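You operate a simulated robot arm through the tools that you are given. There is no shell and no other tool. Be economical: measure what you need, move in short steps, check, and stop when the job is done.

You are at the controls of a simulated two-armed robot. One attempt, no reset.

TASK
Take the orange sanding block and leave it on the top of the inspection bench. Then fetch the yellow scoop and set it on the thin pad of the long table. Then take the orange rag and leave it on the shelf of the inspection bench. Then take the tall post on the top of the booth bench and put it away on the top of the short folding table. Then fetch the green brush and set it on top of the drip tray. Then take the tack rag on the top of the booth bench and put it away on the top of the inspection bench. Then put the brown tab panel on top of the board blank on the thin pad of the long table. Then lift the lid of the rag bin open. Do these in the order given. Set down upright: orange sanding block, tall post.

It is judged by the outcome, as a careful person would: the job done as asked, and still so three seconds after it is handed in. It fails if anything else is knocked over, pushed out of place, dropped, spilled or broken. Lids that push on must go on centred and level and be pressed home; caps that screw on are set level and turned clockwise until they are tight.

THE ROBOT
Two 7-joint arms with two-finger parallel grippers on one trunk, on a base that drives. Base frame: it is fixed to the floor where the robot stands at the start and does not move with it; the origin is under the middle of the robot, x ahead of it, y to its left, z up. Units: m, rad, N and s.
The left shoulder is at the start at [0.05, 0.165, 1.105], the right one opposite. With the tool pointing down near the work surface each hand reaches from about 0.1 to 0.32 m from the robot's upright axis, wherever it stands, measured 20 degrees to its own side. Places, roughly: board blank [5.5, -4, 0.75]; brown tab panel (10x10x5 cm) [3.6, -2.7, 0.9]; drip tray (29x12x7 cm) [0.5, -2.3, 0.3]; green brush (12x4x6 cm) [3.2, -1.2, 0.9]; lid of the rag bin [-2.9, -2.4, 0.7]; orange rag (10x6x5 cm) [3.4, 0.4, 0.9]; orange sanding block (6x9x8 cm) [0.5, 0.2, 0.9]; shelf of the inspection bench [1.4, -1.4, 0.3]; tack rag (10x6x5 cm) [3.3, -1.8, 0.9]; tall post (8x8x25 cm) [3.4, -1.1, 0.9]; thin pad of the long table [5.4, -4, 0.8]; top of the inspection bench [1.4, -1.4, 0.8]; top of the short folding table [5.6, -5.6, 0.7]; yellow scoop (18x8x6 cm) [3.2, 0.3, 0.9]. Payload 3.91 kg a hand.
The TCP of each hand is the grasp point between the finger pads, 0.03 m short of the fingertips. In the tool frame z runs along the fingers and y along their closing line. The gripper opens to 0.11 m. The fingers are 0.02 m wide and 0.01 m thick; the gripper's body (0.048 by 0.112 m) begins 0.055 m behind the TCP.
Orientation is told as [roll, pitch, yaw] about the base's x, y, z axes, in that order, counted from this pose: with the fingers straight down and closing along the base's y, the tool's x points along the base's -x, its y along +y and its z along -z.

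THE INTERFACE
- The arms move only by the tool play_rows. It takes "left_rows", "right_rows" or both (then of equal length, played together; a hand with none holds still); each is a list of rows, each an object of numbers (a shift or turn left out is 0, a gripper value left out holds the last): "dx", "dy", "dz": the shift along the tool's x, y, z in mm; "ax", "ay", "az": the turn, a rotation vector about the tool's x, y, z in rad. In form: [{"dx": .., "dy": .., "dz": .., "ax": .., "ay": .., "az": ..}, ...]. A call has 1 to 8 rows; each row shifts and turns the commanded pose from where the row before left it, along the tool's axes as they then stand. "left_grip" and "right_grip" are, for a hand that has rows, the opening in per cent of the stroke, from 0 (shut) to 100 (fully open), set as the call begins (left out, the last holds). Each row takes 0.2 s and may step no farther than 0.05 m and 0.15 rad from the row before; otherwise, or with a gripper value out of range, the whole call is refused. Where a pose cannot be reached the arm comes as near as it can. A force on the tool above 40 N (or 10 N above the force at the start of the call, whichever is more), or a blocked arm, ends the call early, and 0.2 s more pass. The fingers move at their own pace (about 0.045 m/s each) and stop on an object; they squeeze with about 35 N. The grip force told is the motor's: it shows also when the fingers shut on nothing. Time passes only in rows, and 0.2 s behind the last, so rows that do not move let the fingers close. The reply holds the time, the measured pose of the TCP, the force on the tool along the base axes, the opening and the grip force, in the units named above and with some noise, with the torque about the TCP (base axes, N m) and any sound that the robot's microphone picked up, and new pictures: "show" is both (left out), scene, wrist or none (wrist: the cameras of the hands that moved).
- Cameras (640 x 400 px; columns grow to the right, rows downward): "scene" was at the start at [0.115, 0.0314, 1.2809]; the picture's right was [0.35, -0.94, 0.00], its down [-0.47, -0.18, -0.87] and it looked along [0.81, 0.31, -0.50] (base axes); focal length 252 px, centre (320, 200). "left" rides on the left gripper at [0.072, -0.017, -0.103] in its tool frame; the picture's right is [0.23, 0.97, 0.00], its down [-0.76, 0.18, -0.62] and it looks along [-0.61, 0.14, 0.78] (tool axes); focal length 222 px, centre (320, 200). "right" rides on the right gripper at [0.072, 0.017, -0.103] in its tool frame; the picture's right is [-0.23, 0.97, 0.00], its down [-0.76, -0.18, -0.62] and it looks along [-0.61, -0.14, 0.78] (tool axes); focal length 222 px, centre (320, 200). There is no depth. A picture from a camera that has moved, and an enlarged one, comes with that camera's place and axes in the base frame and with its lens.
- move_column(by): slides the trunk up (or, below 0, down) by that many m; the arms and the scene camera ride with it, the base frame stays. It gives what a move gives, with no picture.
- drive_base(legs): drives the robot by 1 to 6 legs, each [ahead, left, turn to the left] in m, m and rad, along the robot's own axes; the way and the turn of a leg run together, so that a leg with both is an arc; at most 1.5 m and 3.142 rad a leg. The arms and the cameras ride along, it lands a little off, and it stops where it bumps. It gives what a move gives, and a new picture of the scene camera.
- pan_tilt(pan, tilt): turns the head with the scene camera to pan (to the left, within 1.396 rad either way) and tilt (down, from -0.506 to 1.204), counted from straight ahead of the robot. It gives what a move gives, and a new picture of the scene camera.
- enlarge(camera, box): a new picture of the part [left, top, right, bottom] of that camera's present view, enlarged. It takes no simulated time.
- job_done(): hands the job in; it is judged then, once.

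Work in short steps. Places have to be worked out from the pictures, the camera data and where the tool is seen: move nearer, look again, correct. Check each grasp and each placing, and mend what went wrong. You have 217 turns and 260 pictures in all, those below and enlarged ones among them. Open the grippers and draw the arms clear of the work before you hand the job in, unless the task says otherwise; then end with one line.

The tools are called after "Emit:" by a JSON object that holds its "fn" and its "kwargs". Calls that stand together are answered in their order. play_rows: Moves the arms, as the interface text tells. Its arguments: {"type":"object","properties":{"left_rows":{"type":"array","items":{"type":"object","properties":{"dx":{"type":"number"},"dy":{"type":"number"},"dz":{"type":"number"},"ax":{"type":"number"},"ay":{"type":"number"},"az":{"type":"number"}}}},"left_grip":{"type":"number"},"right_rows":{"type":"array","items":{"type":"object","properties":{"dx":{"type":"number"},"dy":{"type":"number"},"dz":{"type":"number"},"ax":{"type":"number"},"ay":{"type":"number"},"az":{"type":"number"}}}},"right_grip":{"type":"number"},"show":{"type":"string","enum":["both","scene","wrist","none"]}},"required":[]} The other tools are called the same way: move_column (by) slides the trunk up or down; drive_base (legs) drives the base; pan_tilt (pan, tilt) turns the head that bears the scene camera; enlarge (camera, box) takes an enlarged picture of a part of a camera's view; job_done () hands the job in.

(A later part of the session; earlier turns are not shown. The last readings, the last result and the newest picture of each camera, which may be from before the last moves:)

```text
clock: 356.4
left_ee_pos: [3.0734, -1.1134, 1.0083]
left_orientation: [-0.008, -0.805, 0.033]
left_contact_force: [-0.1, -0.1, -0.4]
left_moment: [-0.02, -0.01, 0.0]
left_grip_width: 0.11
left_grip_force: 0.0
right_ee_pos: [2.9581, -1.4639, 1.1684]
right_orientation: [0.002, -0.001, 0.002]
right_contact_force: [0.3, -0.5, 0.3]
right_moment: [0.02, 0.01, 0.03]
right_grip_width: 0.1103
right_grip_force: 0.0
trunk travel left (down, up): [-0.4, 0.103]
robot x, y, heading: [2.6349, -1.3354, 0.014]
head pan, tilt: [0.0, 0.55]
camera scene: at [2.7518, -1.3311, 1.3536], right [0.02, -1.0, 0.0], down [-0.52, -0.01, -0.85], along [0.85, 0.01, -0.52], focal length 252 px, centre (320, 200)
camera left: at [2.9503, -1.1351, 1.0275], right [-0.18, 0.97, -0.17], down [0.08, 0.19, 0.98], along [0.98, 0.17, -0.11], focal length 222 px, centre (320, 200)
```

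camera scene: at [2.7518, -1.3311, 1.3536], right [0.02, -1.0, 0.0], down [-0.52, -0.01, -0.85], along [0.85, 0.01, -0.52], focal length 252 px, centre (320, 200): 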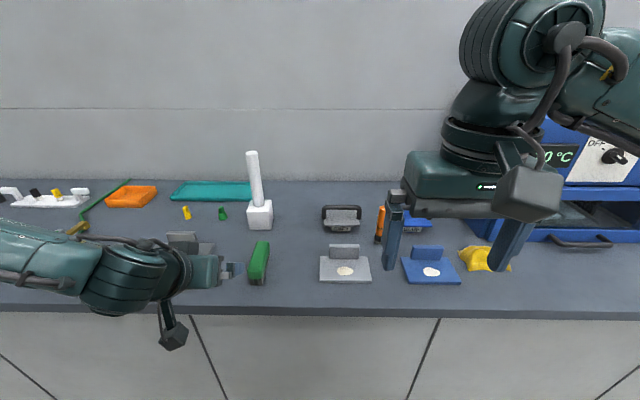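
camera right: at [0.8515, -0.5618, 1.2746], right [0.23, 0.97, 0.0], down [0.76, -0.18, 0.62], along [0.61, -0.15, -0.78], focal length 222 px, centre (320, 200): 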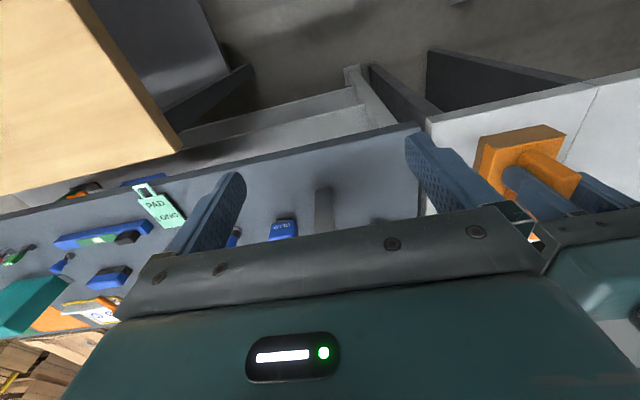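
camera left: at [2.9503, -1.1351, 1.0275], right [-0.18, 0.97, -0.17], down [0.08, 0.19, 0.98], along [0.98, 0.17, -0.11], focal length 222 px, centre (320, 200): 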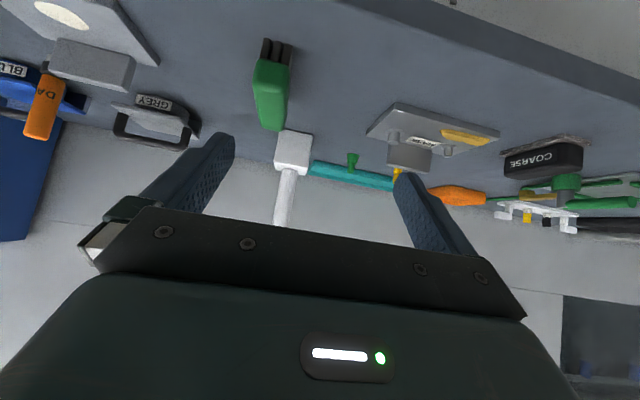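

The cylinder's axis is at about (3.438, −1.127). I drive up close, check alignment, then extend.

Emit:
{"fn": "drive_base", "kwargs": {"legs": [[0.17, 0, -0.014]]}}

Emit:
{"fn": "play_rows", "kwargs": {"left_rows": [{"dz": -10, "dx": -10}, {"dz": 34, "dx": -33, "dy": -3}, {"dz": 34, "dx": -33, "dy": -3}, {}], "show": "both"}}

```text
clock: 357.8
left_ee_pos: [3.2461, -1.1176, 1.0074]
left_orientation: [-0.009, -0.801, 0.016]
left_contact_force: [-0.1, 0.4, -0.4]
left_moment: [0.0, 0.01, 0.03]
left_grip_width: 0.11
left_grip_force: 0.1
right_ee_pos: [3.1258, -1.4686, 1.1689]
right_orientation: [0.002, 0.001, -0.013]
right_contact_force: [0.8, 0.5, -1.0]
right_moment: [-0.03, 0.03, 0.01]
right_grip_width: 0.1101
right_grip_force: 0.1
trunk travel left (down, up): [-0.4, 0.103]
robot x, y, heading: [2.8021, -1.334, -0.004]
head pan, tilt: [0.0, 0.55]
camera scene: at [2.9217, -1.3312, 1.3535], right [0.0, -1.0, 0.0], down [-0.52, 0.0, -0.85], along [0.85, 0.0, -0.52], focal length 252 px, centre (320, 200)
```

scene: 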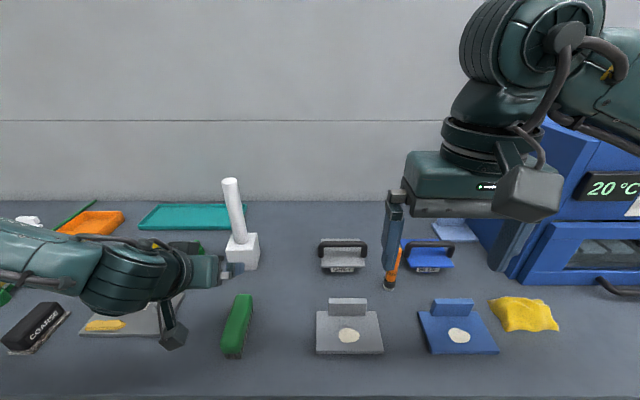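

```text
clock: 358.8
left_ee_pos: [3.3412, -1.1236, 1.0215]
left_orientation: [-0.009, -0.8, 0.016]
left_contact_force: [0.0, 0.5, -0.6]
left_moment: [-0.03, -0.03, 0.01]
left_grip_width: 0.1102
left_grip_force: 0.0
right_ee_pos: [3.123, -1.4673, 1.169]
right_orientation: [0.002, -0.002, -0.011]
right_contact_force: [-0.6, 0.7, -0.4]
right_moment: [0.02, 0.0, 0.01]
right_grip_width: 0.1099
right_grip_force: 0.0
trunk travel left (down, up): [-0.4, 0.103]
robot x, y, heading: [2.8002, -1.3328, 0.008]
head pan, tilt: [0.0, 0.55]
camera scene: at [2.9206, -1.3311, 1.3536], right [0.0, -1.0, 0.0], down [-0.52, 0.0, -0.85], along [0.85, 0.0, -0.52], focal length 252 px, centre (320, 200)
camera left: at [3.2177, -1.1424, 1.0415], right [-0.17, 0.97, -0.17], down [0.08, 0.18, 0.98], along [0.98, 0.15, -0.11], focal length 222 px, centre (320, 200)
```

scene: 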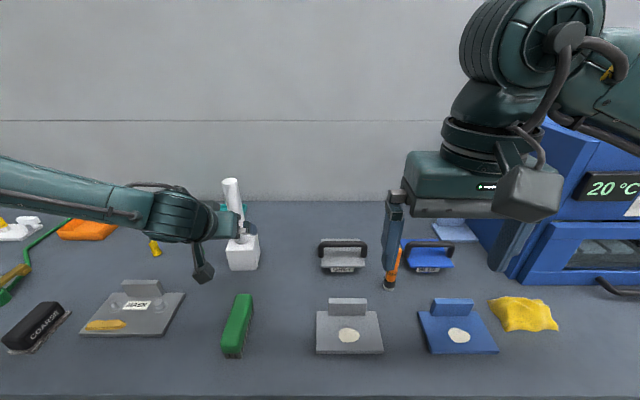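
left: 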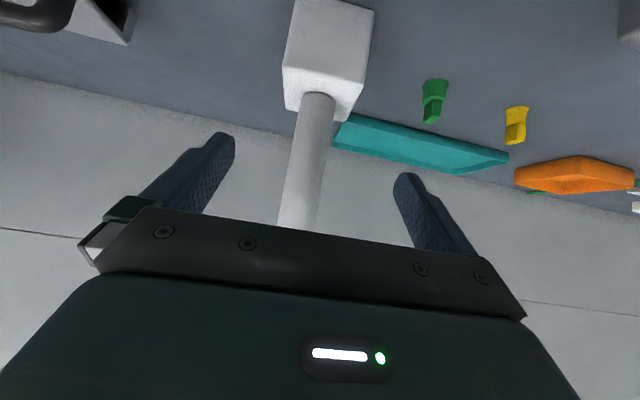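

The cylinder is between the finger lines. I advance 92 mm further and close.

Emit:
{"fn": "play_rows", "kwargs": {"left_rows": [{"dz": 33, "dx": -32, "dy": -1}, {"dz": 33, "dx": -32, "dy": -1}, {}], "show": "none"}}

Emit:
{"fn": "play_rows", "kwargs": {"left_rows": [{}, {}, {}, {}, {}], "left_grip": 0, "show": "both"}}

```text
clock: 359.6
left_ee_pos: [3.4337, -1.1258, 1.0213]
left_orientation: [-0.006, -0.802, 0.018]
left_contact_force: [-0.9, 0.0, -0.3]
left_moment: [0.01, -0.03, 0.01]
left_grip_width: 0.11
left_grip_force: 0.1
right_ee_pos: [3.1243, -1.4691, 1.1693]
right_orientation: [0.002, -0.001, -0.011]
right_contact_force: [-0.2, 0.0, -0.3]
right_moment: [-0.02, -0.04, -0.01]
right_grip_width: 0.1099
right_grip_force: 0.0
trunk travel left (down, up): [-0.4, 0.103]
robot x, y, heading: [2.7981, -1.3348, 0.002]
head pan, tilt: [0.0, 0.55]
```

```text
clock: 360.8
left_ee_pos: [3.4346, -1.1257, 1.0205]
left_orientation: [-0.009, -0.803, 0.018]
left_contact_force: [0.5, -1.8, -0.3]
left_moment: [-0.13, -0.12, -0.03]
left_grip_width: 0.0336
left_grip_force: 31.4
right_ee_pos: [3.1237, -1.468, 1.1681]
right_orientation: [0.0, 0.001, -0.011]
right_contact_force: [0.2, -0.6, -0.4]
right_moment: [0.0, 0.01, 0.02]
right_grip_width: 0.11
right_grip_force: 0.1
trunk travel left (down, up): [-0.4, 0.103]
robot x, y, heading: [2.8044, -1.3326, -0.001]
head pan, tilt: [0.0, 0.55]
camera scene: at [2.9208, -1.3315, 1.3536], right [0.0, -1.0, 0.0], down [-0.52, 0.0, -0.85], along [0.85, 0.0, -0.52], focal length 252 px, centre (320, 200)
camera left: at [3.3107, -1.1453, 1.0406], right [-0.17, 0.97, -0.17], down [0.08, 0.18, 0.98], along [0.98, 0.15, -0.11], focal length 222 px, centre (320, 200)
```

scene: 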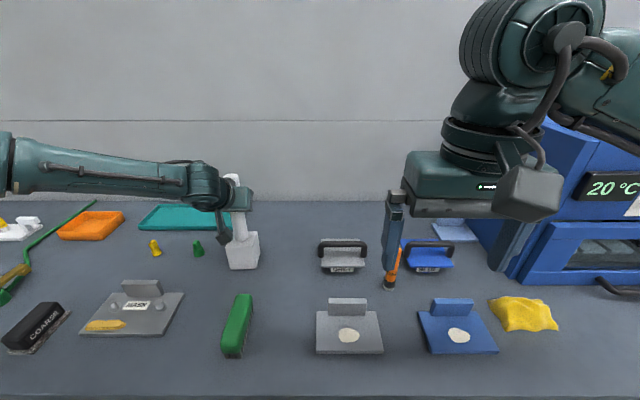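
left: 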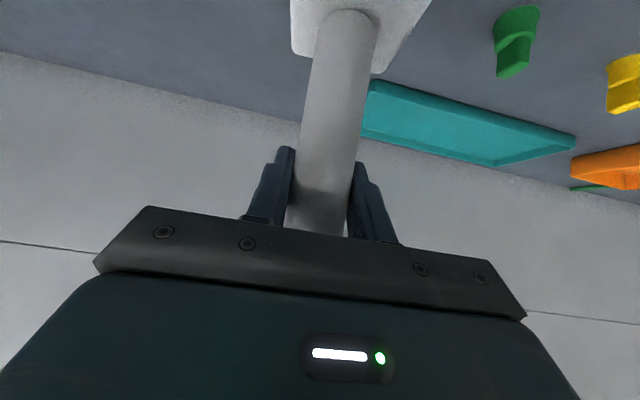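

The post is gripped (34 mm). I lift with the trunk, back away and check.

Emit:
{"fn": "move_column", "kwargs": {"by": 0.1}}

Emit:
{"fn": "drive_base", "kwargs": {"legs": [[-0.4, 0, 0]]}}

Emit:
{"fn": "play_rows", "kwargs": {"left_rows": [{"dz": -33, "dx": 32}, {"dz": -33, "dx": 32}, {"dz": -20, "dx": 20}, {}], "show": "both"}}

```text
clock: 362.2
left_ee_pos: [3.4351, -1.1247, 1.1203]
left_orientation: [-0.009, -0.8, 0.019]
left_contact_force: [0.3, -0.3, -6.2]
left_moment: [-0.01, -0.04, -0.02]
left_grip_width: 0.0333
left_grip_force: 34.6
right_ee_pos: [3.1255, -1.4682, 1.2681]
right_orientation: [0.001, 0.0, -0.011]
right_contact_force: [0.5, -1.1, -0.1]
right_moment: [0.01, 0.01, -0.02]
right_grip_width: 0.1101
right_grip_force: 0.0
trunk travel left (down, up): [-0.5, 0.003]
robot x, y, heading: [2.8003, -1.3337, 0.003]
head pan, tilt: [0.0, 0.55]
```

```text
clock: 364.7
left_ee_pos: [3.0284, -1.1275, 1.1203]
left_orientation: [-0.008, -0.801, 0.014]
left_contact_force: [-0.7, -0.2, -6.2]
left_moment: [-0.06, -0.06, -0.01]
left_grip_width: 0.0334
left_grip_force: 34.8
right_ee_pos: [2.7176, -1.4682, 1.2693]
right_orientation: [0.002, 0.0, -0.018]
right_contact_force: [-0.6, -0.4, -0.3]
right_moment: [-0.01, -0.02, 0.01]
right_grip_width: 0.1099
right_grip_force: 0.1
trunk travel left (down, up): [-0.5, 0.003]
robot x, y, heading: [2.3929, -1.3308, -0.005]
head pan, tilt: [0.0, 0.55]
camera scene: at [2.5143, -1.3315, 1.4535], right [0.0, -1.0, 0.0], down [-0.52, 0.0, -0.85], along [0.85, 0.0, -0.52], focal length 252 px, centre (320, 200)
```

scene: 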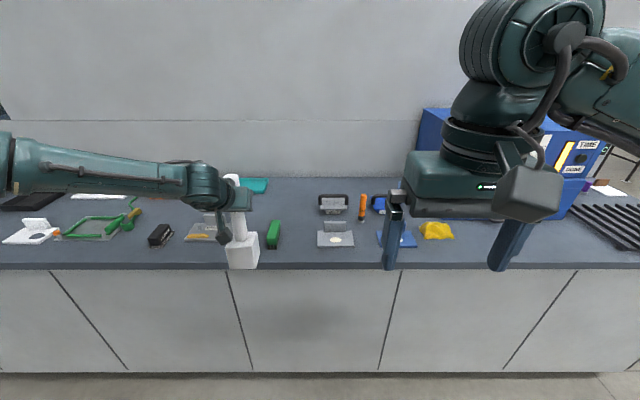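

```text
clock: 365.7
left_ee_pos: [2.9081, -1.1276, 1.1191]
left_orientation: [-0.008, -0.801, 0.016]
left_contact_force: [0.3, 0.8, -6.4]
left_moment: [0.07, -0.03, -0.01]
left_grip_width: 0.0334
left_grip_force: 34.8
right_ee_pos: [2.7196, -1.4683, 1.2688]
right_orientation: [0.002, 0.0, -0.015]
right_contact_force: [-0.4, 0.9, 0.7]
right_moment: [0.01, -0.01, 0.02]
right_grip_width: 0.1098
right_grip_force: 0.1
trunk travel left (down, up): [-0.5, 0.003]
robot x, y, heading: [2.3928, -1.3317, 0.003]
head pan, tilt: [0.0, 0.55]
camera scene: at [2.5149, -1.3315, 1.4535], right [0.0, -1.0, 0.0], down [-0.52, 0.0, -0.85], along [0.85, 0.0, -0.52], focal length 252 px, centre (320, 200)
camera left: at [2.7843, -1.1469, 1.1399], right [-0.17, 0.97, -0.17], down [0.08, 0.18, 0.98], along [0.98, 0.15, -0.11], focal length 222 px, centre (320, 200)
```

scene: 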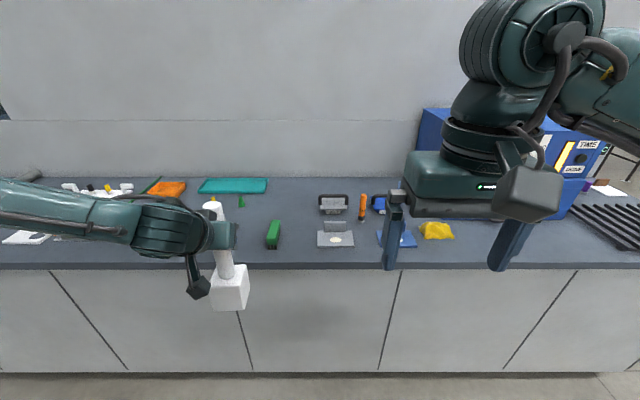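
left: 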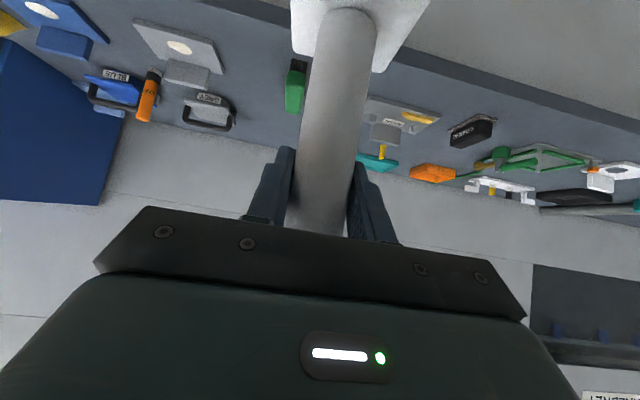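

The post hangs upright. I strafe down the aisle, turn and pass the gap.

Emit:
{"fn": "drive_base", "kwargs": {"legs": [[0, -1.5, 0], [0, -0.31, 0], [0, 0, -1.57], [0, 1.1, 0], [0, 1.05, 0]]}}

Emit:
{"fn": "pan_tilt", "kwargs": {"pan": 0.3, "tilt": 0.4}}

```text
clock: 404.7
left_ee_pos: [4.7746, -3.6606, 1.1193]
left_orientation: [-0.007, -0.799, -1.537]
left_contact_force: [-0.8, -0.5, -5.2]
left_moment: [-0.1, 0.05, -0.04]
left_grip_width: 0.0328
left_grip_force: 35.0
right_ee_pos: [4.4298, -3.4759, 1.2689]
right_orientation: [0.001, -0.001, -1.568]
right_contact_force: [-0.4, 0.6, 0.1]
right_moment: [0.0, 0.0, -0.02]
right_grip_width: 0.1101
right_grip_force: 0.1
trunk travel left (down, up): [-0.5, 0.003]
robot x, y, heading: [4.5606, -3.1486, -1.555]
head pan, tilt: [0.0, 0.55]
camera scene: at [4.5653, -3.2703, 1.4535], right [-1.0, -0.02, 0.0], down [-0.01, 0.52, -0.85], along [0.01, -0.85, -0.52], focal length 252 px, centre (320, 200)
```

scene: 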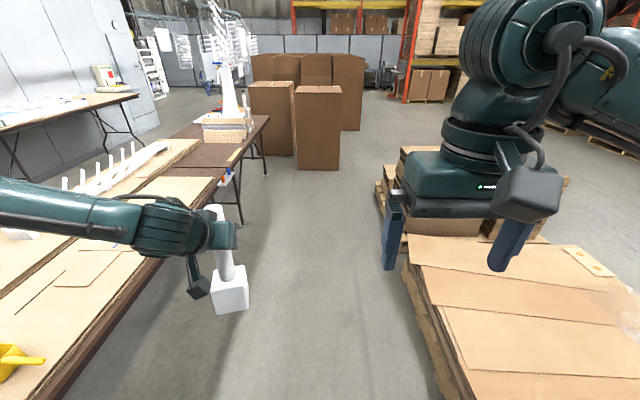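

```text
clock: 405.5
left_ee_pos: [4.7749, -3.6599, 1.121]
left_orientation: [-0.009, -0.8, -1.538]
left_contact_force: [-0.5, 0.7, -6.0]
left_moment: [-0.04, 0.01, 0.02]
left_grip_width: 0.0326
left_grip_force: 35.3
right_ee_pos: [4.4304, -3.4772, 1.2684]
right_orientation: [0.002, 0.0, -1.566]
right_contact_force: [0.6, 0.0, 0.2]
right_moment: [0.02, -0.01, -0.04]
right_grip_width: 0.1098
right_grip_force: 0.0
trunk travel left (down, up): [-0.5, 0.003]
robot x, y, heading: [4.5588, -3.1484, -1.548]
head pan, tilt: [0.3, 0.4]
camera scene: at [4.5925, -3.2686, 1.4672], right [-0.95, -0.31, 0.0], down [-0.12, 0.37, -0.92], along [0.29, -0.88, -0.39], focal length 252 px, centre (320, 200)
```

scene: 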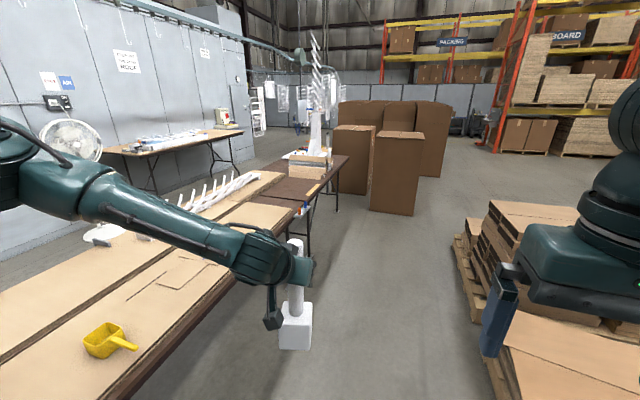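

The short folding table is the second brown one, at y≈−5 to −6, with a crate and a white stand on it. I drive along and face it.

Emit:
{"fn": "drive_base", "kwargs": {"legs": [[1.5, 0, 0], [0.45, 0, -0.015], [0, 0, 1.57]]}}

Emit:
{"fn": "pan_tilt", "kwargs": {"pan": 0.0, "tilt": 0.5}}

```text
clock: 418.9
left_ee_pos: [5.1287, -4.8544, 1.1196]
left_orientation: [-0.009, -0.801, 0.035]
left_contact_force: [-0.6, 0.1, -6.1]
left_moment: [-0.01, -0.03, 0.0]
left_grip_width: 0.0326
left_grip_force: 35.1
right_ee_pos: [4.9463, -5.1991, 1.2682]
right_orientation: [0.003, 0.0, 0.003]
right_contact_force: [0.4, 0.5, 0.4]
right_moment: [-0.04, 0.01, -0.03]
right_grip_width: 0.1098
right_grip_force: 0.0
trunk travel left (down, up): [-0.5, 0.003]
robot x, y, heading: [4.6179, -5.0661, 0.017]
head pan, tilt: [0.3, 0.4]
camera scene: at [4.7384, -5.0384, 1.4672], right [0.31, -0.95, 0.0], down [-0.37, -0.12, -0.92], along [0.87, 0.29, -0.39], focal length 252 px, centre (320, 200)
```

scene: 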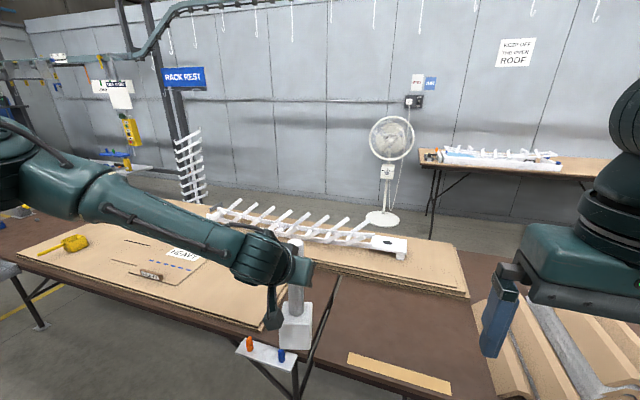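

```text
clock: 419.7
left_ee_pos: [5.13, -4.8545, 1.1196]
left_orientation: [-0.009, -0.799, 0.034]
left_contact_force: [0.0, -0.2, -5.8]
left_moment: [-0.01, -0.03, -0.01]
left_grip_width: 0.0325
left_grip_force: 34.3
right_ee_pos: [4.9462, -5.1992, 1.2698]
right_orientation: [0.0, 0.001, 0.004]
right_contact_force: [0.3, 0.0, -0.4]
right_moment: [0.0, 0.01, -0.01]
right_grip_width: 0.11
right_grip_force: 0.0
trunk travel left (down, up): [-0.5, 0.003]
robot x, y, heading: [4.6217, -5.0692, 0.015]
head pan, tilt: [0.0, 0.499]
camera scene: at [4.7414, -5.0658, 1.4581], right [0.02, -1.0, 0.0], down [-0.48, -0.01, -0.88], along [0.88, 0.02, -0.48], focal length 252 px, centre (320, 200)
```

scene: 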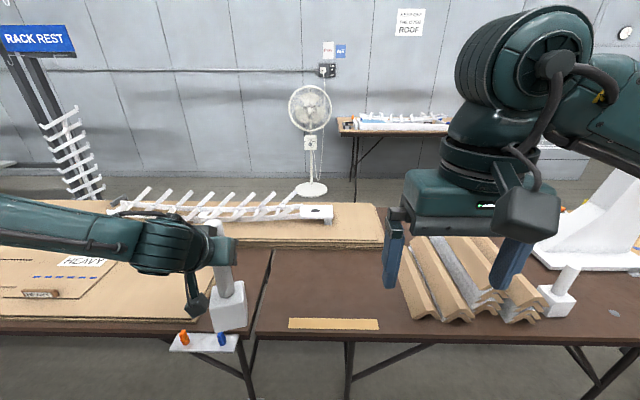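

Free area between the table's left edge and the cardboard angles, around (5.40, −5.07). I drive there with the post and lower.

Emit:
{"fn": "drive_base", "kwargs": {"legs": [[0.265, -0.215, -0.015]]}}

Emit:
{"fn": "move_column", "kwargs": {"by": -0.16}}

Emit:
{"fn": "play_rows", "kwargs": {"left_rows": [{}], "show": "both"}}

```text
clock: 422.2
left_ee_pos: [5.3967, -5.0743, 1.1191]
left_orientation: [-0.008, -0.797, 0.021]
left_contact_force: [-0.4, -0.5, -5.8]
left_moment: [-0.01, -0.01, 0.02]
left_grip_width: 0.0324
left_grip_force: 35.3
right_ee_pos: [5.2091, -5.4165, 1.2688]
right_orientation: [0.002, 0.0, -0.008]
right_contact_force: [0.8, -0.2, -1.0]
right_moment: [0.02, -0.02, 0.0]
right_grip_width: 0.1099
right_grip_force: 0.1
trunk travel left (down, up): [-0.5, 0.003]
robot x, y, heading: [4.8868, -5.2818, 0.004]
head pan, tilt: [0.0, 0.499]
camera scene: at [5.0059, -5.2811, 1.4581], right [0.01, -1.0, 0.0], down [-0.48, 0.0, -0.88], along [0.88, 0.0, -0.48], focal length 252 px, centre (320, 200)
```

scene: 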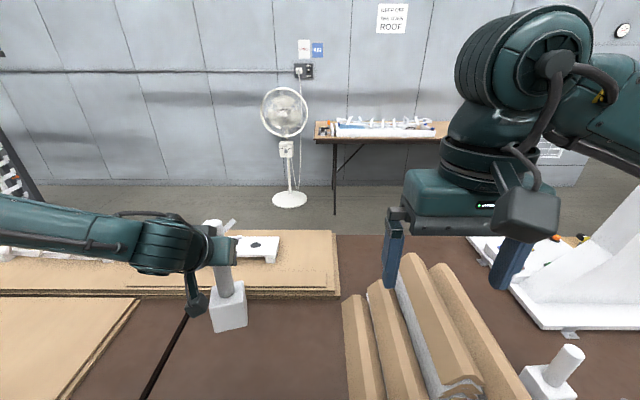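

```text
clock: 424.0
left_ee_pos: [5.3958, -5.0739, 0.9599]
left_orientation: [-0.009, -0.798, 0.022]
left_contact_force: [0.3, 0.2, -5.9]
left_moment: [-0.03, -0.04, 0.01]
left_grip_width: 0.0324
left_grip_force: 34.5
right_ee_pos: [5.2094, -5.4162, 1.1081]
right_orientation: [0.001, 0.001, -0.009]
right_contact_force: [0.1, -0.5, 0.3]
right_moment: [0.0, 0.01, 0.03]
right_grip_width: 0.1101
right_grip_force: 0.1
trunk travel left (down, up): [-0.34, 0.163]
robot x, y, heading: [4.8839, -5.2812, 0.006]
head pan, tilt: [0.0, 0.499]
```

```text
clock: 424.4
left_ee_pos: [5.396, -5.0743, 0.9589]
left_orientation: [-0.008, -0.8, 0.022]
left_contact_force: [-0.2, 0.3, -5.8]
left_moment: [0.02, -0.02, -0.01]
left_grip_width: 0.0325
left_grip_force: 35.7
right_ee_pos: [5.209, -5.4172, 1.1094]
right_orientation: [0.001, 0.0, -0.007]
right_contact_force: [-1.0, 0.0, 0.1]
right_moment: [-0.01, 0.0, -0.01]
right_grip_width: 0.11
right_grip_force: 0.0
trunk travel left (down, up): [-0.34, 0.163]
robot x, y, heading: [4.8832, -5.2811, 0.005]
head pan, tilt: [0.0, 0.499]
camera scene: at [5.0055, -5.2809, 1.2981], right [0.01, -1.0, 0.0], down [-0.48, 0.0, -0.88], along [0.88, 0.0, -0.48], focal length 252 px, centre (320, 200)
camera left: at [5.2726, -5.0944, 0.9798], right [-0.17, 0.97, -0.17], down [0.08, 0.18, 0.98], along [0.98, 0.16, -0.11], focal length 222 px, centre (320, 200)
```

scene: 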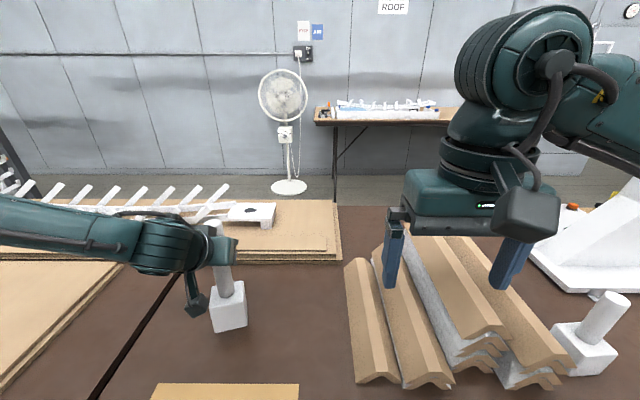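
left: 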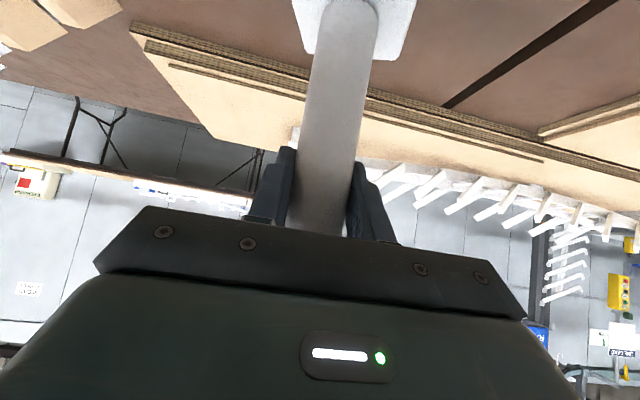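

Clear of the seam and of everything else. I lower with force guard.

Emit:
{"fn": "play_rows", "kwargs": {"left_rows": [{"dz": 10.5, "dx": 10.8}, {"dz": 10.5, "dx": 10.8}, {"dz": 4, "dx": 4}, {"dz": 4, "dx": 4}, {"dz": 3.5, "dx": 3.5}, {"dz": 3.5, "dx": 3.5}], "show": "scene"}}

```text
clock: 425.8
left_ee_pos: [5.3967, -5.0753, 0.9151]
left_orientation: [-0.011, -0.815, 0.021]
left_contact_force: [-4.5, 1.8, 31.1]
left_moment: [-0.45, -0.42, -0.13]
left_grip_width: 0.032
left_grip_force: 34.8
right_ee_pos: [5.207, -5.4157, 1.1096]
right_orientation: [0.001, -0.004, -0.008]
right_contact_force: [-0.1, -0.6, -0.2]
right_moment: [0.01, 0.01, -0.01]
right_grip_width: 0.1101
right_grip_force: 0.1
trunk travel left (down, up): [-0.34, 0.163]
robot x, y, heading: [4.883, -5.2808, 0.004]
head pan, tilt: [0.0, 0.499]
camera scene: at [5.0019, -5.2817, 1.2991], right [0.01, -1.0, 0.0], down [-0.48, 0.0, -0.88], along [0.88, 0.01, -0.48], focal length 252 px, centre (320, 200)
```

scene: 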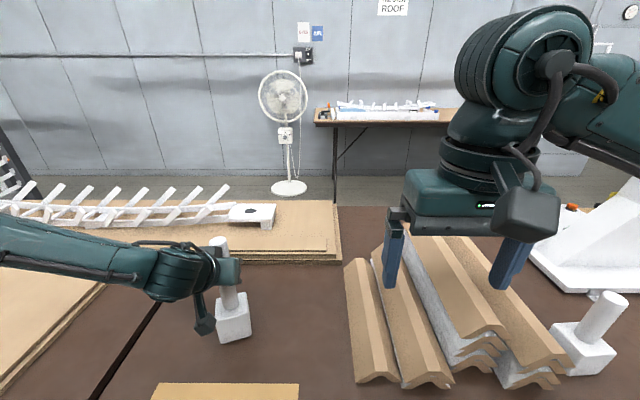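

Contact. I relieve the press a little, open, and withdraw horizontally.

Emit:
{"fn": "play_rows", "kwargs": {"left_rows": [{"dz": -1.5, "dx": -1.5}, {}, {}], "show": "none"}}

Emit:
{"fn": "play_rows", "kwargs": {"left_rows": [{}, {}, {}, {}, {"dz": -25, "dx": 24}, {"dz": -33, "dx": 32}, {"dz": -33, "dx": 32}], "left_grip": 80, "show": "both"}}

```text
clock: 426.6
left_ee_pos: [5.3967, -5.0749, 0.915]
left_orientation: [-0.008, -0.808, 0.021]
left_contact_force: [4.2, 0.0, 20.7]
left_moment: [-0.65, -1.58, 0.06]
left_grip_width: 0.0321
left_grip_force: 34.9
right_ee_pos: [5.2079, -5.4175, 1.1093]
right_orientation: [0.003, -0.002, -0.007]
right_contact_force: [0.1, -0.6, 0.2]
right_moment: [0.02, -0.01, 0.01]
right_grip_width: 0.1099
right_grip_force: 0.1
trunk travel left (down, up): [-0.34, 0.163]
robot x, y, heading: [4.8854, -5.2809, 0.009]
head pan, tilt: [0.0, 0.499]
```

```text
clock: 428.2
left_ee_pos: [5.2801, -5.0767, 0.9075]
left_orientation: [-0.009, -0.8, 0.022]
left_contact_force: [0.1, 1.0, -0.3]
left_moment: [-0.01, -0.01, 0.01]
left_grip_width: 0.0877
left_grip_force: 0.0
left hand out of reach, approached as far as the arm can: row 7
right_ee_pos: [5.2092, -5.4174, 1.109]
right_orientation: [0.001, 0.0, -0.008]
right_contact_force: [0.8, 0.3, -0.5]
right_moment: [-0.01, 0.03, 0.0]
right_grip_width: 0.1099
right_grip_force: 0.1
trunk travel left (down, up): [-0.34, 0.163]
robot x, y, heading: [4.8837, -5.2809, -0.001]
head pan, tilt: [0.0, 0.499]
camera scene: at [5.0053, -5.2811, 1.2982], right [0.01, -1.0, 0.0], down [-0.48, 0.0, -0.88], along [0.88, 0.0, -0.48], focal length 252 px, centre (320, 200)
camera left: at [5.1565, -5.0973, 0.9278], right [-0.17, 0.97, -0.17], down [0.08, 0.18, 0.98], along [0.98, 0.16, -0.11], focal length 222 px, centre (320, 200)
```

scene: 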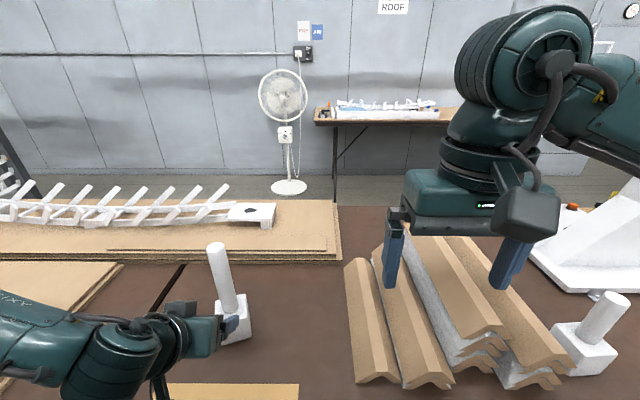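
left: 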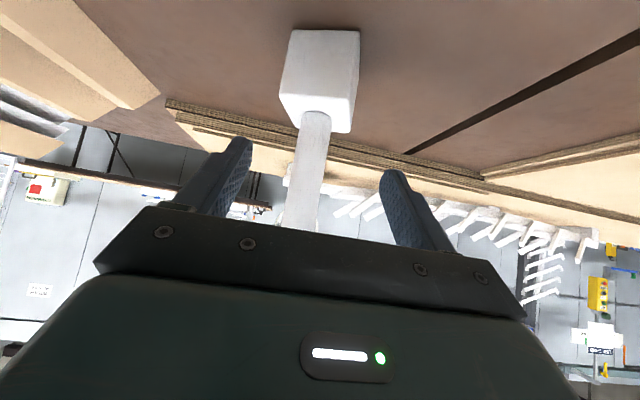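

The post stands upright on the folding table. I raise, back off, restore the left tool and travel back towards the booth bench for the brush.

Emit:
{"fn": "move_column", "kwargs": {"by": 0.16}}

Emit:
{"fn": "drive_base", "kwargs": {"legs": [[-0.32, 0, 0], [0, 0, -1.568], [-1.1, 0, 0], [-1.03, 0, 0], [0, -1.1, 0], [0, -1.0, 0]]}}

Emit:
{"fn": "play_rows", "kwargs": {"left_rows": [{"ay": 0.15}, {"ay": 0.15}, {"ay": 0.15}, {"ay": 0.15}, {"ay": 0.15}, {"ay": 0.05}, {"dx": -30}, {"dx": -30}], "left_grip": 100, "show": "none"}}

```text
clock: 430.1
left_ee_pos: [5.2803, -5.0768, 1.0682]
left_orientation: [-0.007, -0.799, 0.021]
left_contact_force: [0.4, 0.0, 0.0]
left_moment: [0.03, 0.02, 0.01]
left_grip_width: 0.0879
left_grip_force: 0.0
right_ee_pos: [5.2092, -5.4175, 1.269]
right_orientation: [0.002, 0.0, -0.009]
right_contact_force: [0.2, 0.5, 0.4]
right_moment: [-0.03, 0.02, 0.01]
right_grip_width: 0.1102
right_grip_force: 0.1
trunk travel left (down, up): [-0.5, 0.003]
robot x, y, heading: [4.8856, -5.2828, 0.009]
head pan, tilt: [0.0, 0.499]
```

```text
clock: 464.4
left_ee_pos: [2.7115, -3.5228, 1.0679]
left_orientation: [-0.009, -0.799, -1.565]
left_contact_force: [-0.3, 0.2, -0.3]
left_moment: [-0.01, 0.02, -0.01]
left_grip_width: 0.0879
left_grip_force: 0.2
right_ee_pos: [2.371, -3.4477, 1.2698]
right_orientation: [0.002, 0.001, -1.595]
right_contact_force: [0.8, 0.9, -0.5]
right_moment: [-0.01, -0.03, 0.0]
right_grip_width: 0.11
right_grip_force: 0.1
trunk travel left (down, up): [-0.5, 0.003]
robot x, y, heading: [2.5138, -3.1251, -1.583]
head pan, tilt: [0.0, 0.499]
camera scene: at [2.5125, -3.2443, 1.4582], right [-1.0, 0.01, 0.0], down [0.01, 0.48, -0.88], along [-0.01, -0.88, -0.48], focal length 252 px, centre (320, 200)
```

scene: 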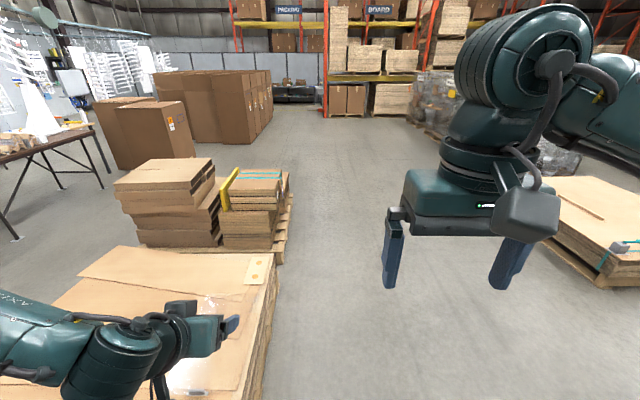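

```text
clock: 466.2
left_ee_pos: [2.7088, -3.5853, 1.0647]
left_orientation: [-0.007, 0.001, -1.571]
left_contact_force: [0.2, -0.3, -0.1]
left_moment: [-0.03, 0.03, 0.03]
left_grip_width: 0.1099
left_grip_force: 0.1
right_ee_pos: [2.3716, -3.4463, 1.2685]
right_orientation: [0.002, 0.001, -1.596]
right_contact_force: [-0.2, -0.5, 0.2]
right_moment: [0.0, 0.01, 0.03]
right_grip_width: 0.11
right_grip_force: 0.0
trunk travel left (down, up): [-0.5, 0.003]
robot x, y, heading: [2.5126, -3.1193, -1.583]
head pan, tilt: [0.0, 0.499]
```

Now to the brush: I turn to face the booth bench and strafe up to it.

Emit:
{"fn": "drive_base", "kwargs": {"legs": [[0, 0, 1.583], [-0.08, 1.4, 0], [0, 0.36, 0]]}}

Emit:
{"fn": "drive_base", "kwargs": {"legs": [[0.26, 0, 0]]}}

Emit:
{"fn": "play_rows", "kwargs": {"left_rows": [{}], "show": "wrist"}}

```text
clock: 485.6
left_ee_pos: [2.885, -1.1796, 1.0652]
left_orientation: [-0.006, 0.002, 0.022]
left_contact_force: [0.3, 0.1, -0.5]
left_moment: [-0.06, 0.01, 0.0]
left_grip_width: 0.1101
left_grip_force: 0.0
right_ee_pos: [2.7545, -1.5199, 1.2697]
right_orientation: [0.002, -0.001, -0.002]
right_contact_force: [-1.0, -0.6, 0.5]
right_moment: [-0.01, 0.0, -0.03]
right_grip_width: 0.1104
right_grip_force: 0.0
trunk travel left (down, up): [-0.5, 0.003]
robot x, y, heading: [2.4274, -1.3856, 0.016]
head pan, tilt: [0.0, 0.499]
camera scene: at [2.5502, -1.3854, 1.4582], right [0.01, -1.0, 0.0], down [-0.48, -0.01, -0.88], along [0.88, 0.01, -0.48], focal length 252 px, centre (320, 200)
```

scene: 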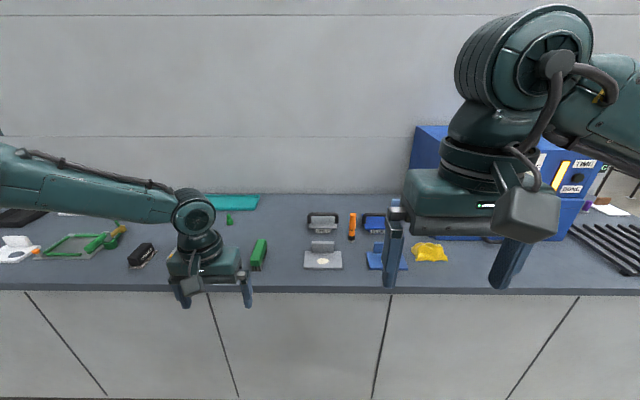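

```text
clock: 487.5
left_ee_pos: [3.1465, -1.1788, 1.0647]
left_orientation: [-0.006, 0.0, 0.02]
left_contact_force: [-0.8, -0.6, 0.3]
left_moment: [-0.01, -0.02, -0.04]
left_grip_width: 0.1099
left_grip_force: 0.0
right_ee_pos: [3.015, -1.5184, 1.269]
right_orientation: [0.0, -0.001, -0.006]
right_contact_force: [-0.3, -0.4, 0.1]
right_moment: [-0.02, -0.02, -0.01]
right_grip_width: 0.1098
right_grip_force: 0.0
trunk travel left (down, up): [-0.5, 0.003]
robot x, y, heading: [2.69, -1.3833, 0.007]
head pan, tilt: [0.0, 0.499]
camera scene: at [2.8114, -1.3833, 1.4581], right [0.01, -1.0, 0.0], down [-0.48, 0.0, -0.88], along [0.88, 0.01, -0.48], focal length 252 px, centre (320, 200)
```

scene: 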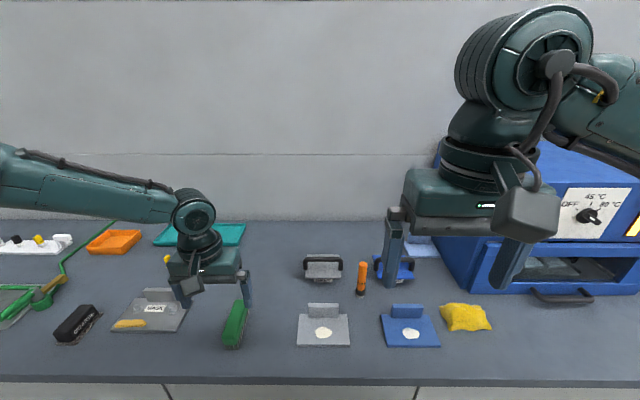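

```text
clock: 487.9
left_ee_pos: [3.146, -1.1793, 1.0649]
left_orientation: [-0.004, 0.001, 0.019]
left_contact_force: [-0.6, 0.0, 0.8]
left_moment: [-0.04, 0.01, -0.01]
left_grip_width: 0.1099
left_grip_force: 0.0
right_ee_pos: [3.0143, -1.5179, 1.2691]
right_orientation: [0.001, 0.0, -0.005]
right_contact_force: [0.2, 0.3, 0.0]
right_moment: [0.01, 0.01, 0.02]
right_grip_width: 0.1098
right_grip_force: 0.0
trunk travel left (down, up): [-0.5, 0.003]
robot x, y, heading: [2.6905, -1.3811, 0.008]
head pan, tilt: [0.0, 0.499]
camera left: at [3.0747, -1.1975, 1.1689], right [-0.25, 0.97, -0.01], down [0.76, 0.2, 0.62], along [0.6, 0.15, -0.78], focal length 222 px, centre (320, 200)
```

left: 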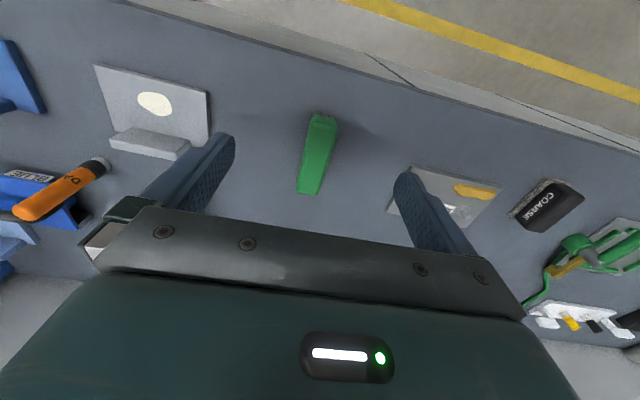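

The brush centre is at (3.21, −1.171), aligned with x. I drive 6 cm, lower and align.

Emit:
{"fn": "drive_base", "kwargs": {"legs": [[0.065, 0.006, 0]]}}

Emit:
{"fn": "move_column", "kwargs": {"by": -0.12}}

Emit:
{"fn": "play_rows", "kwargs": {"left_rows": [{}, {}], "left_grip": 70, "show": "wrist"}}

```text
clock: 488.9
left_ee_pos: [3.2113, -1.1715, 1.0665]
left_orientation: [-0.006, 0.0, 0.019]
left_contact_force: [1.0, -0.6, 0.0]
left_moment: [0.0, 0.01, 0.0]
left_grip_width: 0.1102
left_grip_force: 0.0
right_ee_pos: [3.0797, -1.5116, 1.2691]
right_orientation: [0.002, -0.001, -0.004]
right_contact_force: [0.9, 0.8, -0.7]
right_moment: [0.01, 0.04, 0.0]
right_grip_width: 0.1098
right_grip_force: 0.1
trunk travel left (down, up): [-0.5, 0.003]
robot x, y, heading: [2.7504, -1.3776, 0.002]
head pan, tilt: [0.0, 0.499]
camera scene: at [2.8758, -1.3766, 1.458], right [0.01, -1.0, 0.0], down [-0.48, 0.0, -0.88], along [0.88, 0.01, -0.48], focal length 252 px, centre (320, 200)
```

scene: 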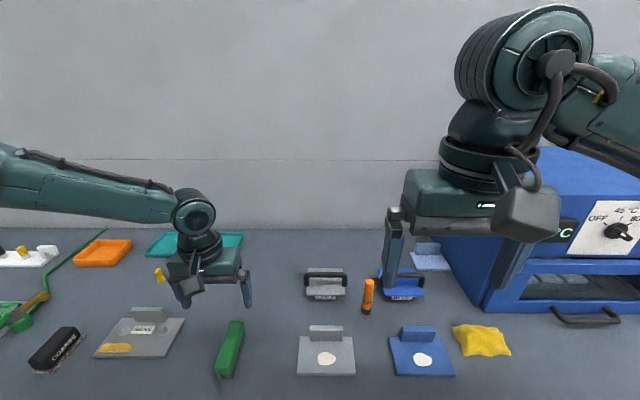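

```text
clock: 490.4
left_ee_pos: [3.2097, -1.1714, 0.9465]
left_orientation: [-0.005, 0.0, 0.019]
left_contact_force: [0.2, 0.4, 0.2]
left_moment: [-0.01, 0.01, 0.01]
left_grip_width: 0.1102
left_grip_force: 0.0
right_ee_pos: [3.0788, -1.5127, 1.1498]
right_orientation: [0.002, -0.001, -0.003]
right_contact_force: [-0.4, -0.3, -0.1]
right_moment: [0.0, 0.03, 0.03]
right_grip_width: 0.1101
right_grip_force: 0.1
trunk travel left (down, up): [-0.38, 0.123]
robot x, y, heading: [2.7526, -1.3778, 0.01]
head pan, tilt: [0.0, 0.499]
```

```text
clock: 491.0
left_ee_pos: [3.2094, -1.1718, 0.9453]
left_orientation: [-0.005, 0.0, 0.019]
left_contact_force: [-0.3, -0.4, -0.2]
left_moment: [0.02, 0.0, -0.01]
left_grip_width: 0.0769
left_grip_force: 0.0
right_ee_pos: [3.0782, -1.5111, 1.1479]
right_orientation: [0.001, 0.0, -0.002]
right_contact_force: [0.6, 0.4, 0.4]
right_moment: [0.0, 0.0, -0.01]
right_grip_width: 0.1102
right_grip_force: 0.0
trunk travel left (down, up): [-0.38, 0.123]
robot x, y, heading: [2.7531, -1.3754, 0.011]
head pan, tilt: [0.0, 0.499]
camera left: at [3.1385, -1.1909, 1.0488], right [-0.25, 0.97, -0.01], down [0.76, 0.2, 0.62], along [0.6, 0.15, -0.78], focal length 222 px, centre (320, 200)
```

left: 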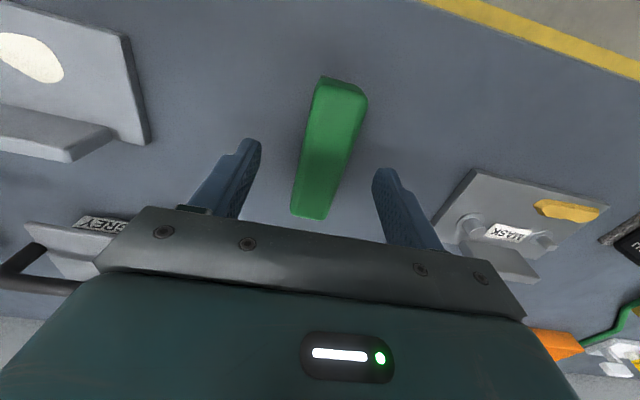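

Centred. I lower 50 mm (gripping the green back) and close.

Emit:
{"fn": "play_rows", "kwargs": {"left_rows": [{"dz": 25}, {"dz": 25}, {}], "show": "none"}}

Emit:
{"fn": "play_rows", "kwargs": {"left_rows": [{}, {}, {}, {}], "left_grip": 0, "show": "wrist"}}

Emit:
{"fn": "move_column", "kwargs": {"by": 0.12}}

Emit:
{"fn": "drive_base", "kwargs": {"legs": [[-0.33, 0, 0]]}}

```text
clock: 491.8
left_ee_pos: [3.208, -1.1731, 0.8949]
left_orientation: [-0.006, 0.001, 0.021]
left_contact_force: [0.3, 1.1, 0.6]
left_moment: [0.01, -0.03, 0.01]
left_grip_width: 0.0771
left_grip_force: 0.0
right_ee_pos: [3.0782, -1.5113, 1.1484]
right_orientation: [0.0, -0.001, -0.004]
right_contact_force: [-0.3, -0.2, 0.0]
right_moment: [-0.04, 0.0, 0.0]
right_grip_width: 0.1103
right_grip_force: 0.1
trunk travel left (down, up): [-0.38, 0.123]
robot x, y, heading: [2.7513, -1.3791, 0.01]
head pan, tilt: [0.0, 0.499]
```

```text
clock: 492.8
left_ee_pos: [3.2087, -1.1715, 0.8962]
left_orientation: [-0.006, -0.001, 0.019]
left_contact_force: [0.0, 0.2, 0.3]
left_moment: [0.09, -0.02, 0.03]
left_grip_width: 0.0359
left_grip_force: 34.9
right_ee_pos: [3.079, -1.5125, 1.1483]
right_orientation: [0.001, -0.001, -0.006]
right_contact_force: [1.1, -0.1, 0.3]
right_moment: [-0.01, -0.02, 0.02]
right_grip_width: 0.1098
right_grip_force: 0.0
trunk travel left (down, up): [-0.38, 0.123]
robot x, y, heading: [2.7521, -1.376, 0.009]
head pan, tilt: [0.0, 0.499]
camera left: at [3.1381, -1.1911, 0.9991], right [-0.25, 0.97, -0.01], down [0.76, 0.2, 0.62], along [0.6, 0.15, -0.78], focal length 222 px, centre (320, 200)
```

left: 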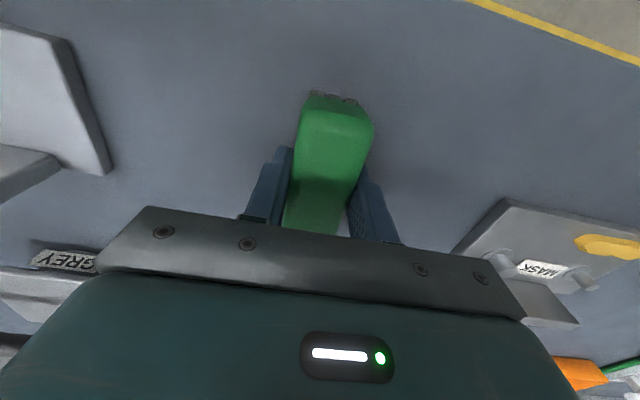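

```text
clock: 494.3
left_ee_pos: [3.2093, -1.1716, 1.0154]
left_orientation: [-0.006, 0.0, 0.02]
left_contact_force: [0.2, -0.2, -1.8]
left_moment: [0.03, -0.01, 0.03]
left_grip_width: 0.0354
left_grip_force: 35.6
right_ee_pos: [3.08, -1.5116, 1.2678]
right_orientation: [0.001, -0.001, -0.004]
right_contact_force: [0.0, 0.2, -0.6]
right_moment: [-0.02, -0.04, -0.01]
right_grip_width: 0.1101
right_grip_force: 0.1
trunk travel left (down, up): [-0.5, 0.003]
robot x, y, heading: [2.7517, -1.3749, 0.007]
head pan, tilt: [0.0, 0.499]
```

```text
clock: 496.5
left_ee_pos: [2.8777, -1.174, 1.016]
left_orientation: [-0.005, 0.001, 0.021]
left_contact_force: [0.6, -0.5, -1.4]
left_moment: [0.01, 0.02, 0.02]
left_grip_width: 0.0356
left_grip_force: 34.9
right_ee_pos: [2.7461, -1.5142, 1.2678]
right_orientation: [0.002, -0.001, -0.003]
right_contact_force: [0.0, -0.2, -0.2]
right_moment: [-0.03, -0.02, 0.01]
right_grip_width: 0.11
right_grip_force: 0.0
trunk travel left (down, up): [-0.5, 0.003]
robot x, y, heading: [2.423, -1.3828, 0.011]
head pan, tilt: [0.0, 0.499]
camera scene: at [2.5424, -1.3798, 1.4582], right [0.01, -1.0, 0.0], down [-0.48, 0.0, -0.88], along [0.88, 0.01, -0.48], focal length 252 px, centre (320, 200)
```

scene: 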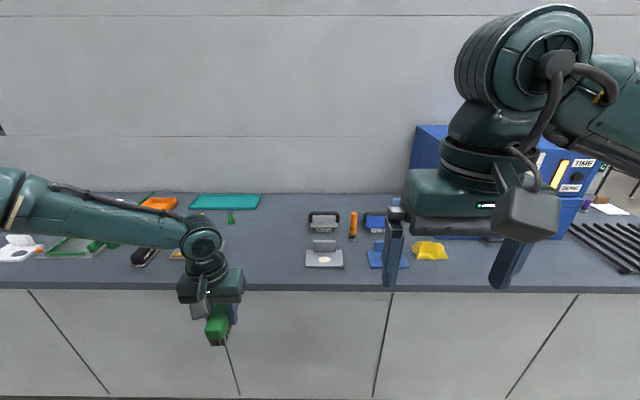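

The brush is held. Now the long way round to the far side of the wood bench, where the drip tray is on the low shelf.

Emit:
{"fn": "drive_base", "kwargs": {"legs": [[0, -1.3, -0.011], [0, -1.2, 0], [-1.4, 0, 0], [-1.35, 0, 0]]}}

Emit:
{"fn": "drive_base", "kwargs": {"legs": [[0, 0, 0], [0, 1.2, 0]]}}

Emit:
{"fn": "pan_tilt", "kwargs": {"pan": 0.2, "tilt": 0.7}}

```text
clock: 531.4
left_ee_pos: [0.1086, -3.6413, 1.014]
left_orientation: [-0.004, -0.002, -0.01]
left_contact_force: [0.3, 0.4, -1.4]
left_moment: [-0.02, -0.01, -0.01]
left_grip_width: 0.0356
left_grip_force: 35.1
right_ee_pos: [-0.032, -3.9776, 1.2678]
right_orientation: [0.001, 0.0, -0.033]
right_contact_force: [0.2, 0.6, 0.1]
right_moment: [0.03, -0.01, 0.0]
right_grip_width: 0.1097
right_grip_force: 0.1
trunk travel left (down, up): [-0.5, 0.003]
robot x, y, heading: [-0.3521, -3.8323, -0.022]
head pan, tilt: [0.0, 0.499]
camera scene: at [-0.2322, -3.8365, 1.4582], right [-0.02, -1.0, 0.0], down [-0.48, 0.01, -0.88], along [0.88, -0.02, -0.48], focal length 252 px, centre (320, 200)
```

scene: 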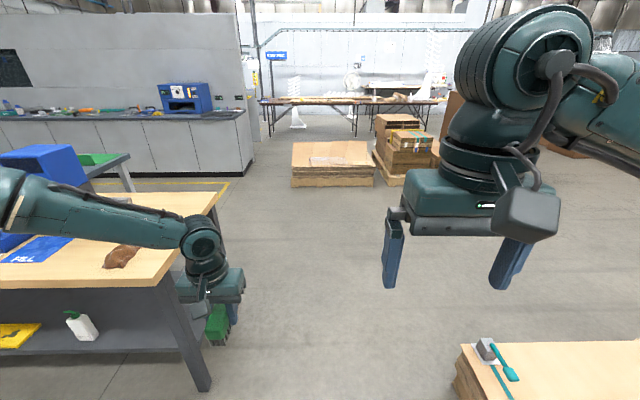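

```text
clock: 542.4
left_ee_pos: [0.1311, -2.45, 1.0165]
left_orientation: [-0.005, 0.0, -0.01]
left_contact_force: [-1.0, 0.3, -0.6]
left_moment: [0.0, 0.01, -0.01]
left_grip_width: 0.0355
left_grip_force: 35.3
right_ee_pos: [-0.0094, -2.787, 1.2678]
right_orientation: [0.002, -0.002, -0.034]
right_contact_force: [0.0, 0.2, 0.5]
right_moment: [0.02, 0.0, -0.03]
right_grip_width: 0.1101
right_grip_force: 0.2
trunk travel left (down, up): [-0.5, 0.003]
robot x, y, heading: [-0.3329, -2.6437, -0.014]
head pan, tilt: [0.0, 0.499]
camera scene: at [-0.2092, -2.6457, 1.4582], right [-0.02, -1.0, 0.0], down [-0.48, 0.01, -0.88], along [0.88, -0.02, -0.48], focal length 252 px, centre (320, 200)
```

scene: 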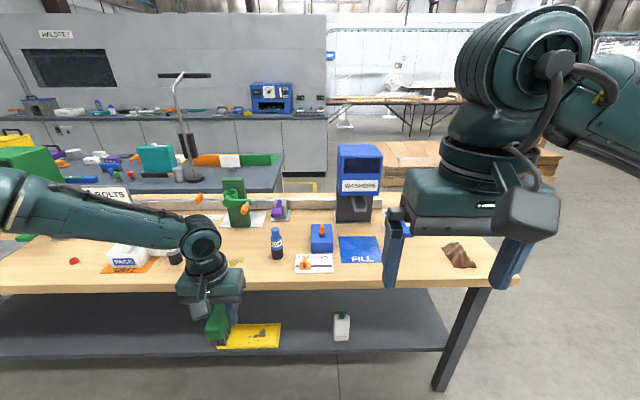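

```text
clock: 543.1
left_ee_pos: [0.1307, -2.451, 1.0161]
left_orientation: [-0.005, 0.001, -0.009]
left_contact_force: [1.0, 1.1, -1.2]
left_moment: [-0.01, -0.03, -0.05]
left_grip_width: 0.0356
left_grip_force: 34.8
right_ee_pos: [-0.0092, -2.7857, 1.2688]
right_orientation: [0.002, 0.0, -0.033]
right_contact_force: [1.1, 0.0, 0.1]
right_moment: [0.0, 0.0, 0.02]
right_grip_width: 0.1102
right_grip_force: 0.0
trunk travel left (down, up): [-0.5, 0.003]
robot x, y, heading: [-0.3306, -2.6416, -0.02]
head pan, tilt: [0.201, 0.7]
camera scene: at [-0.2166, -2.6288, 1.4405], right [0.18, -0.98, 0.0], down [-0.63, -0.12, -0.77], along [0.75, 0.14, -0.64], focal length 252 px, centre (320, 200)
```

scene: 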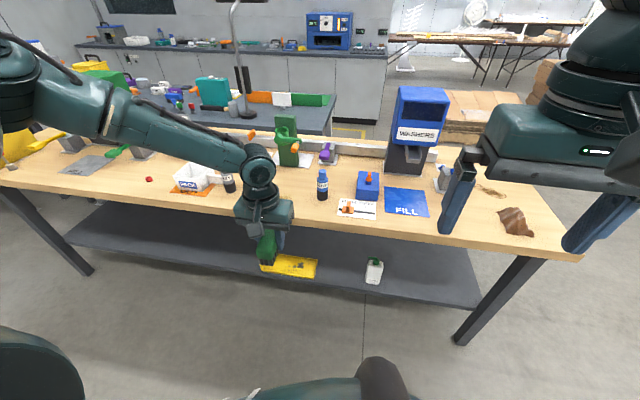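

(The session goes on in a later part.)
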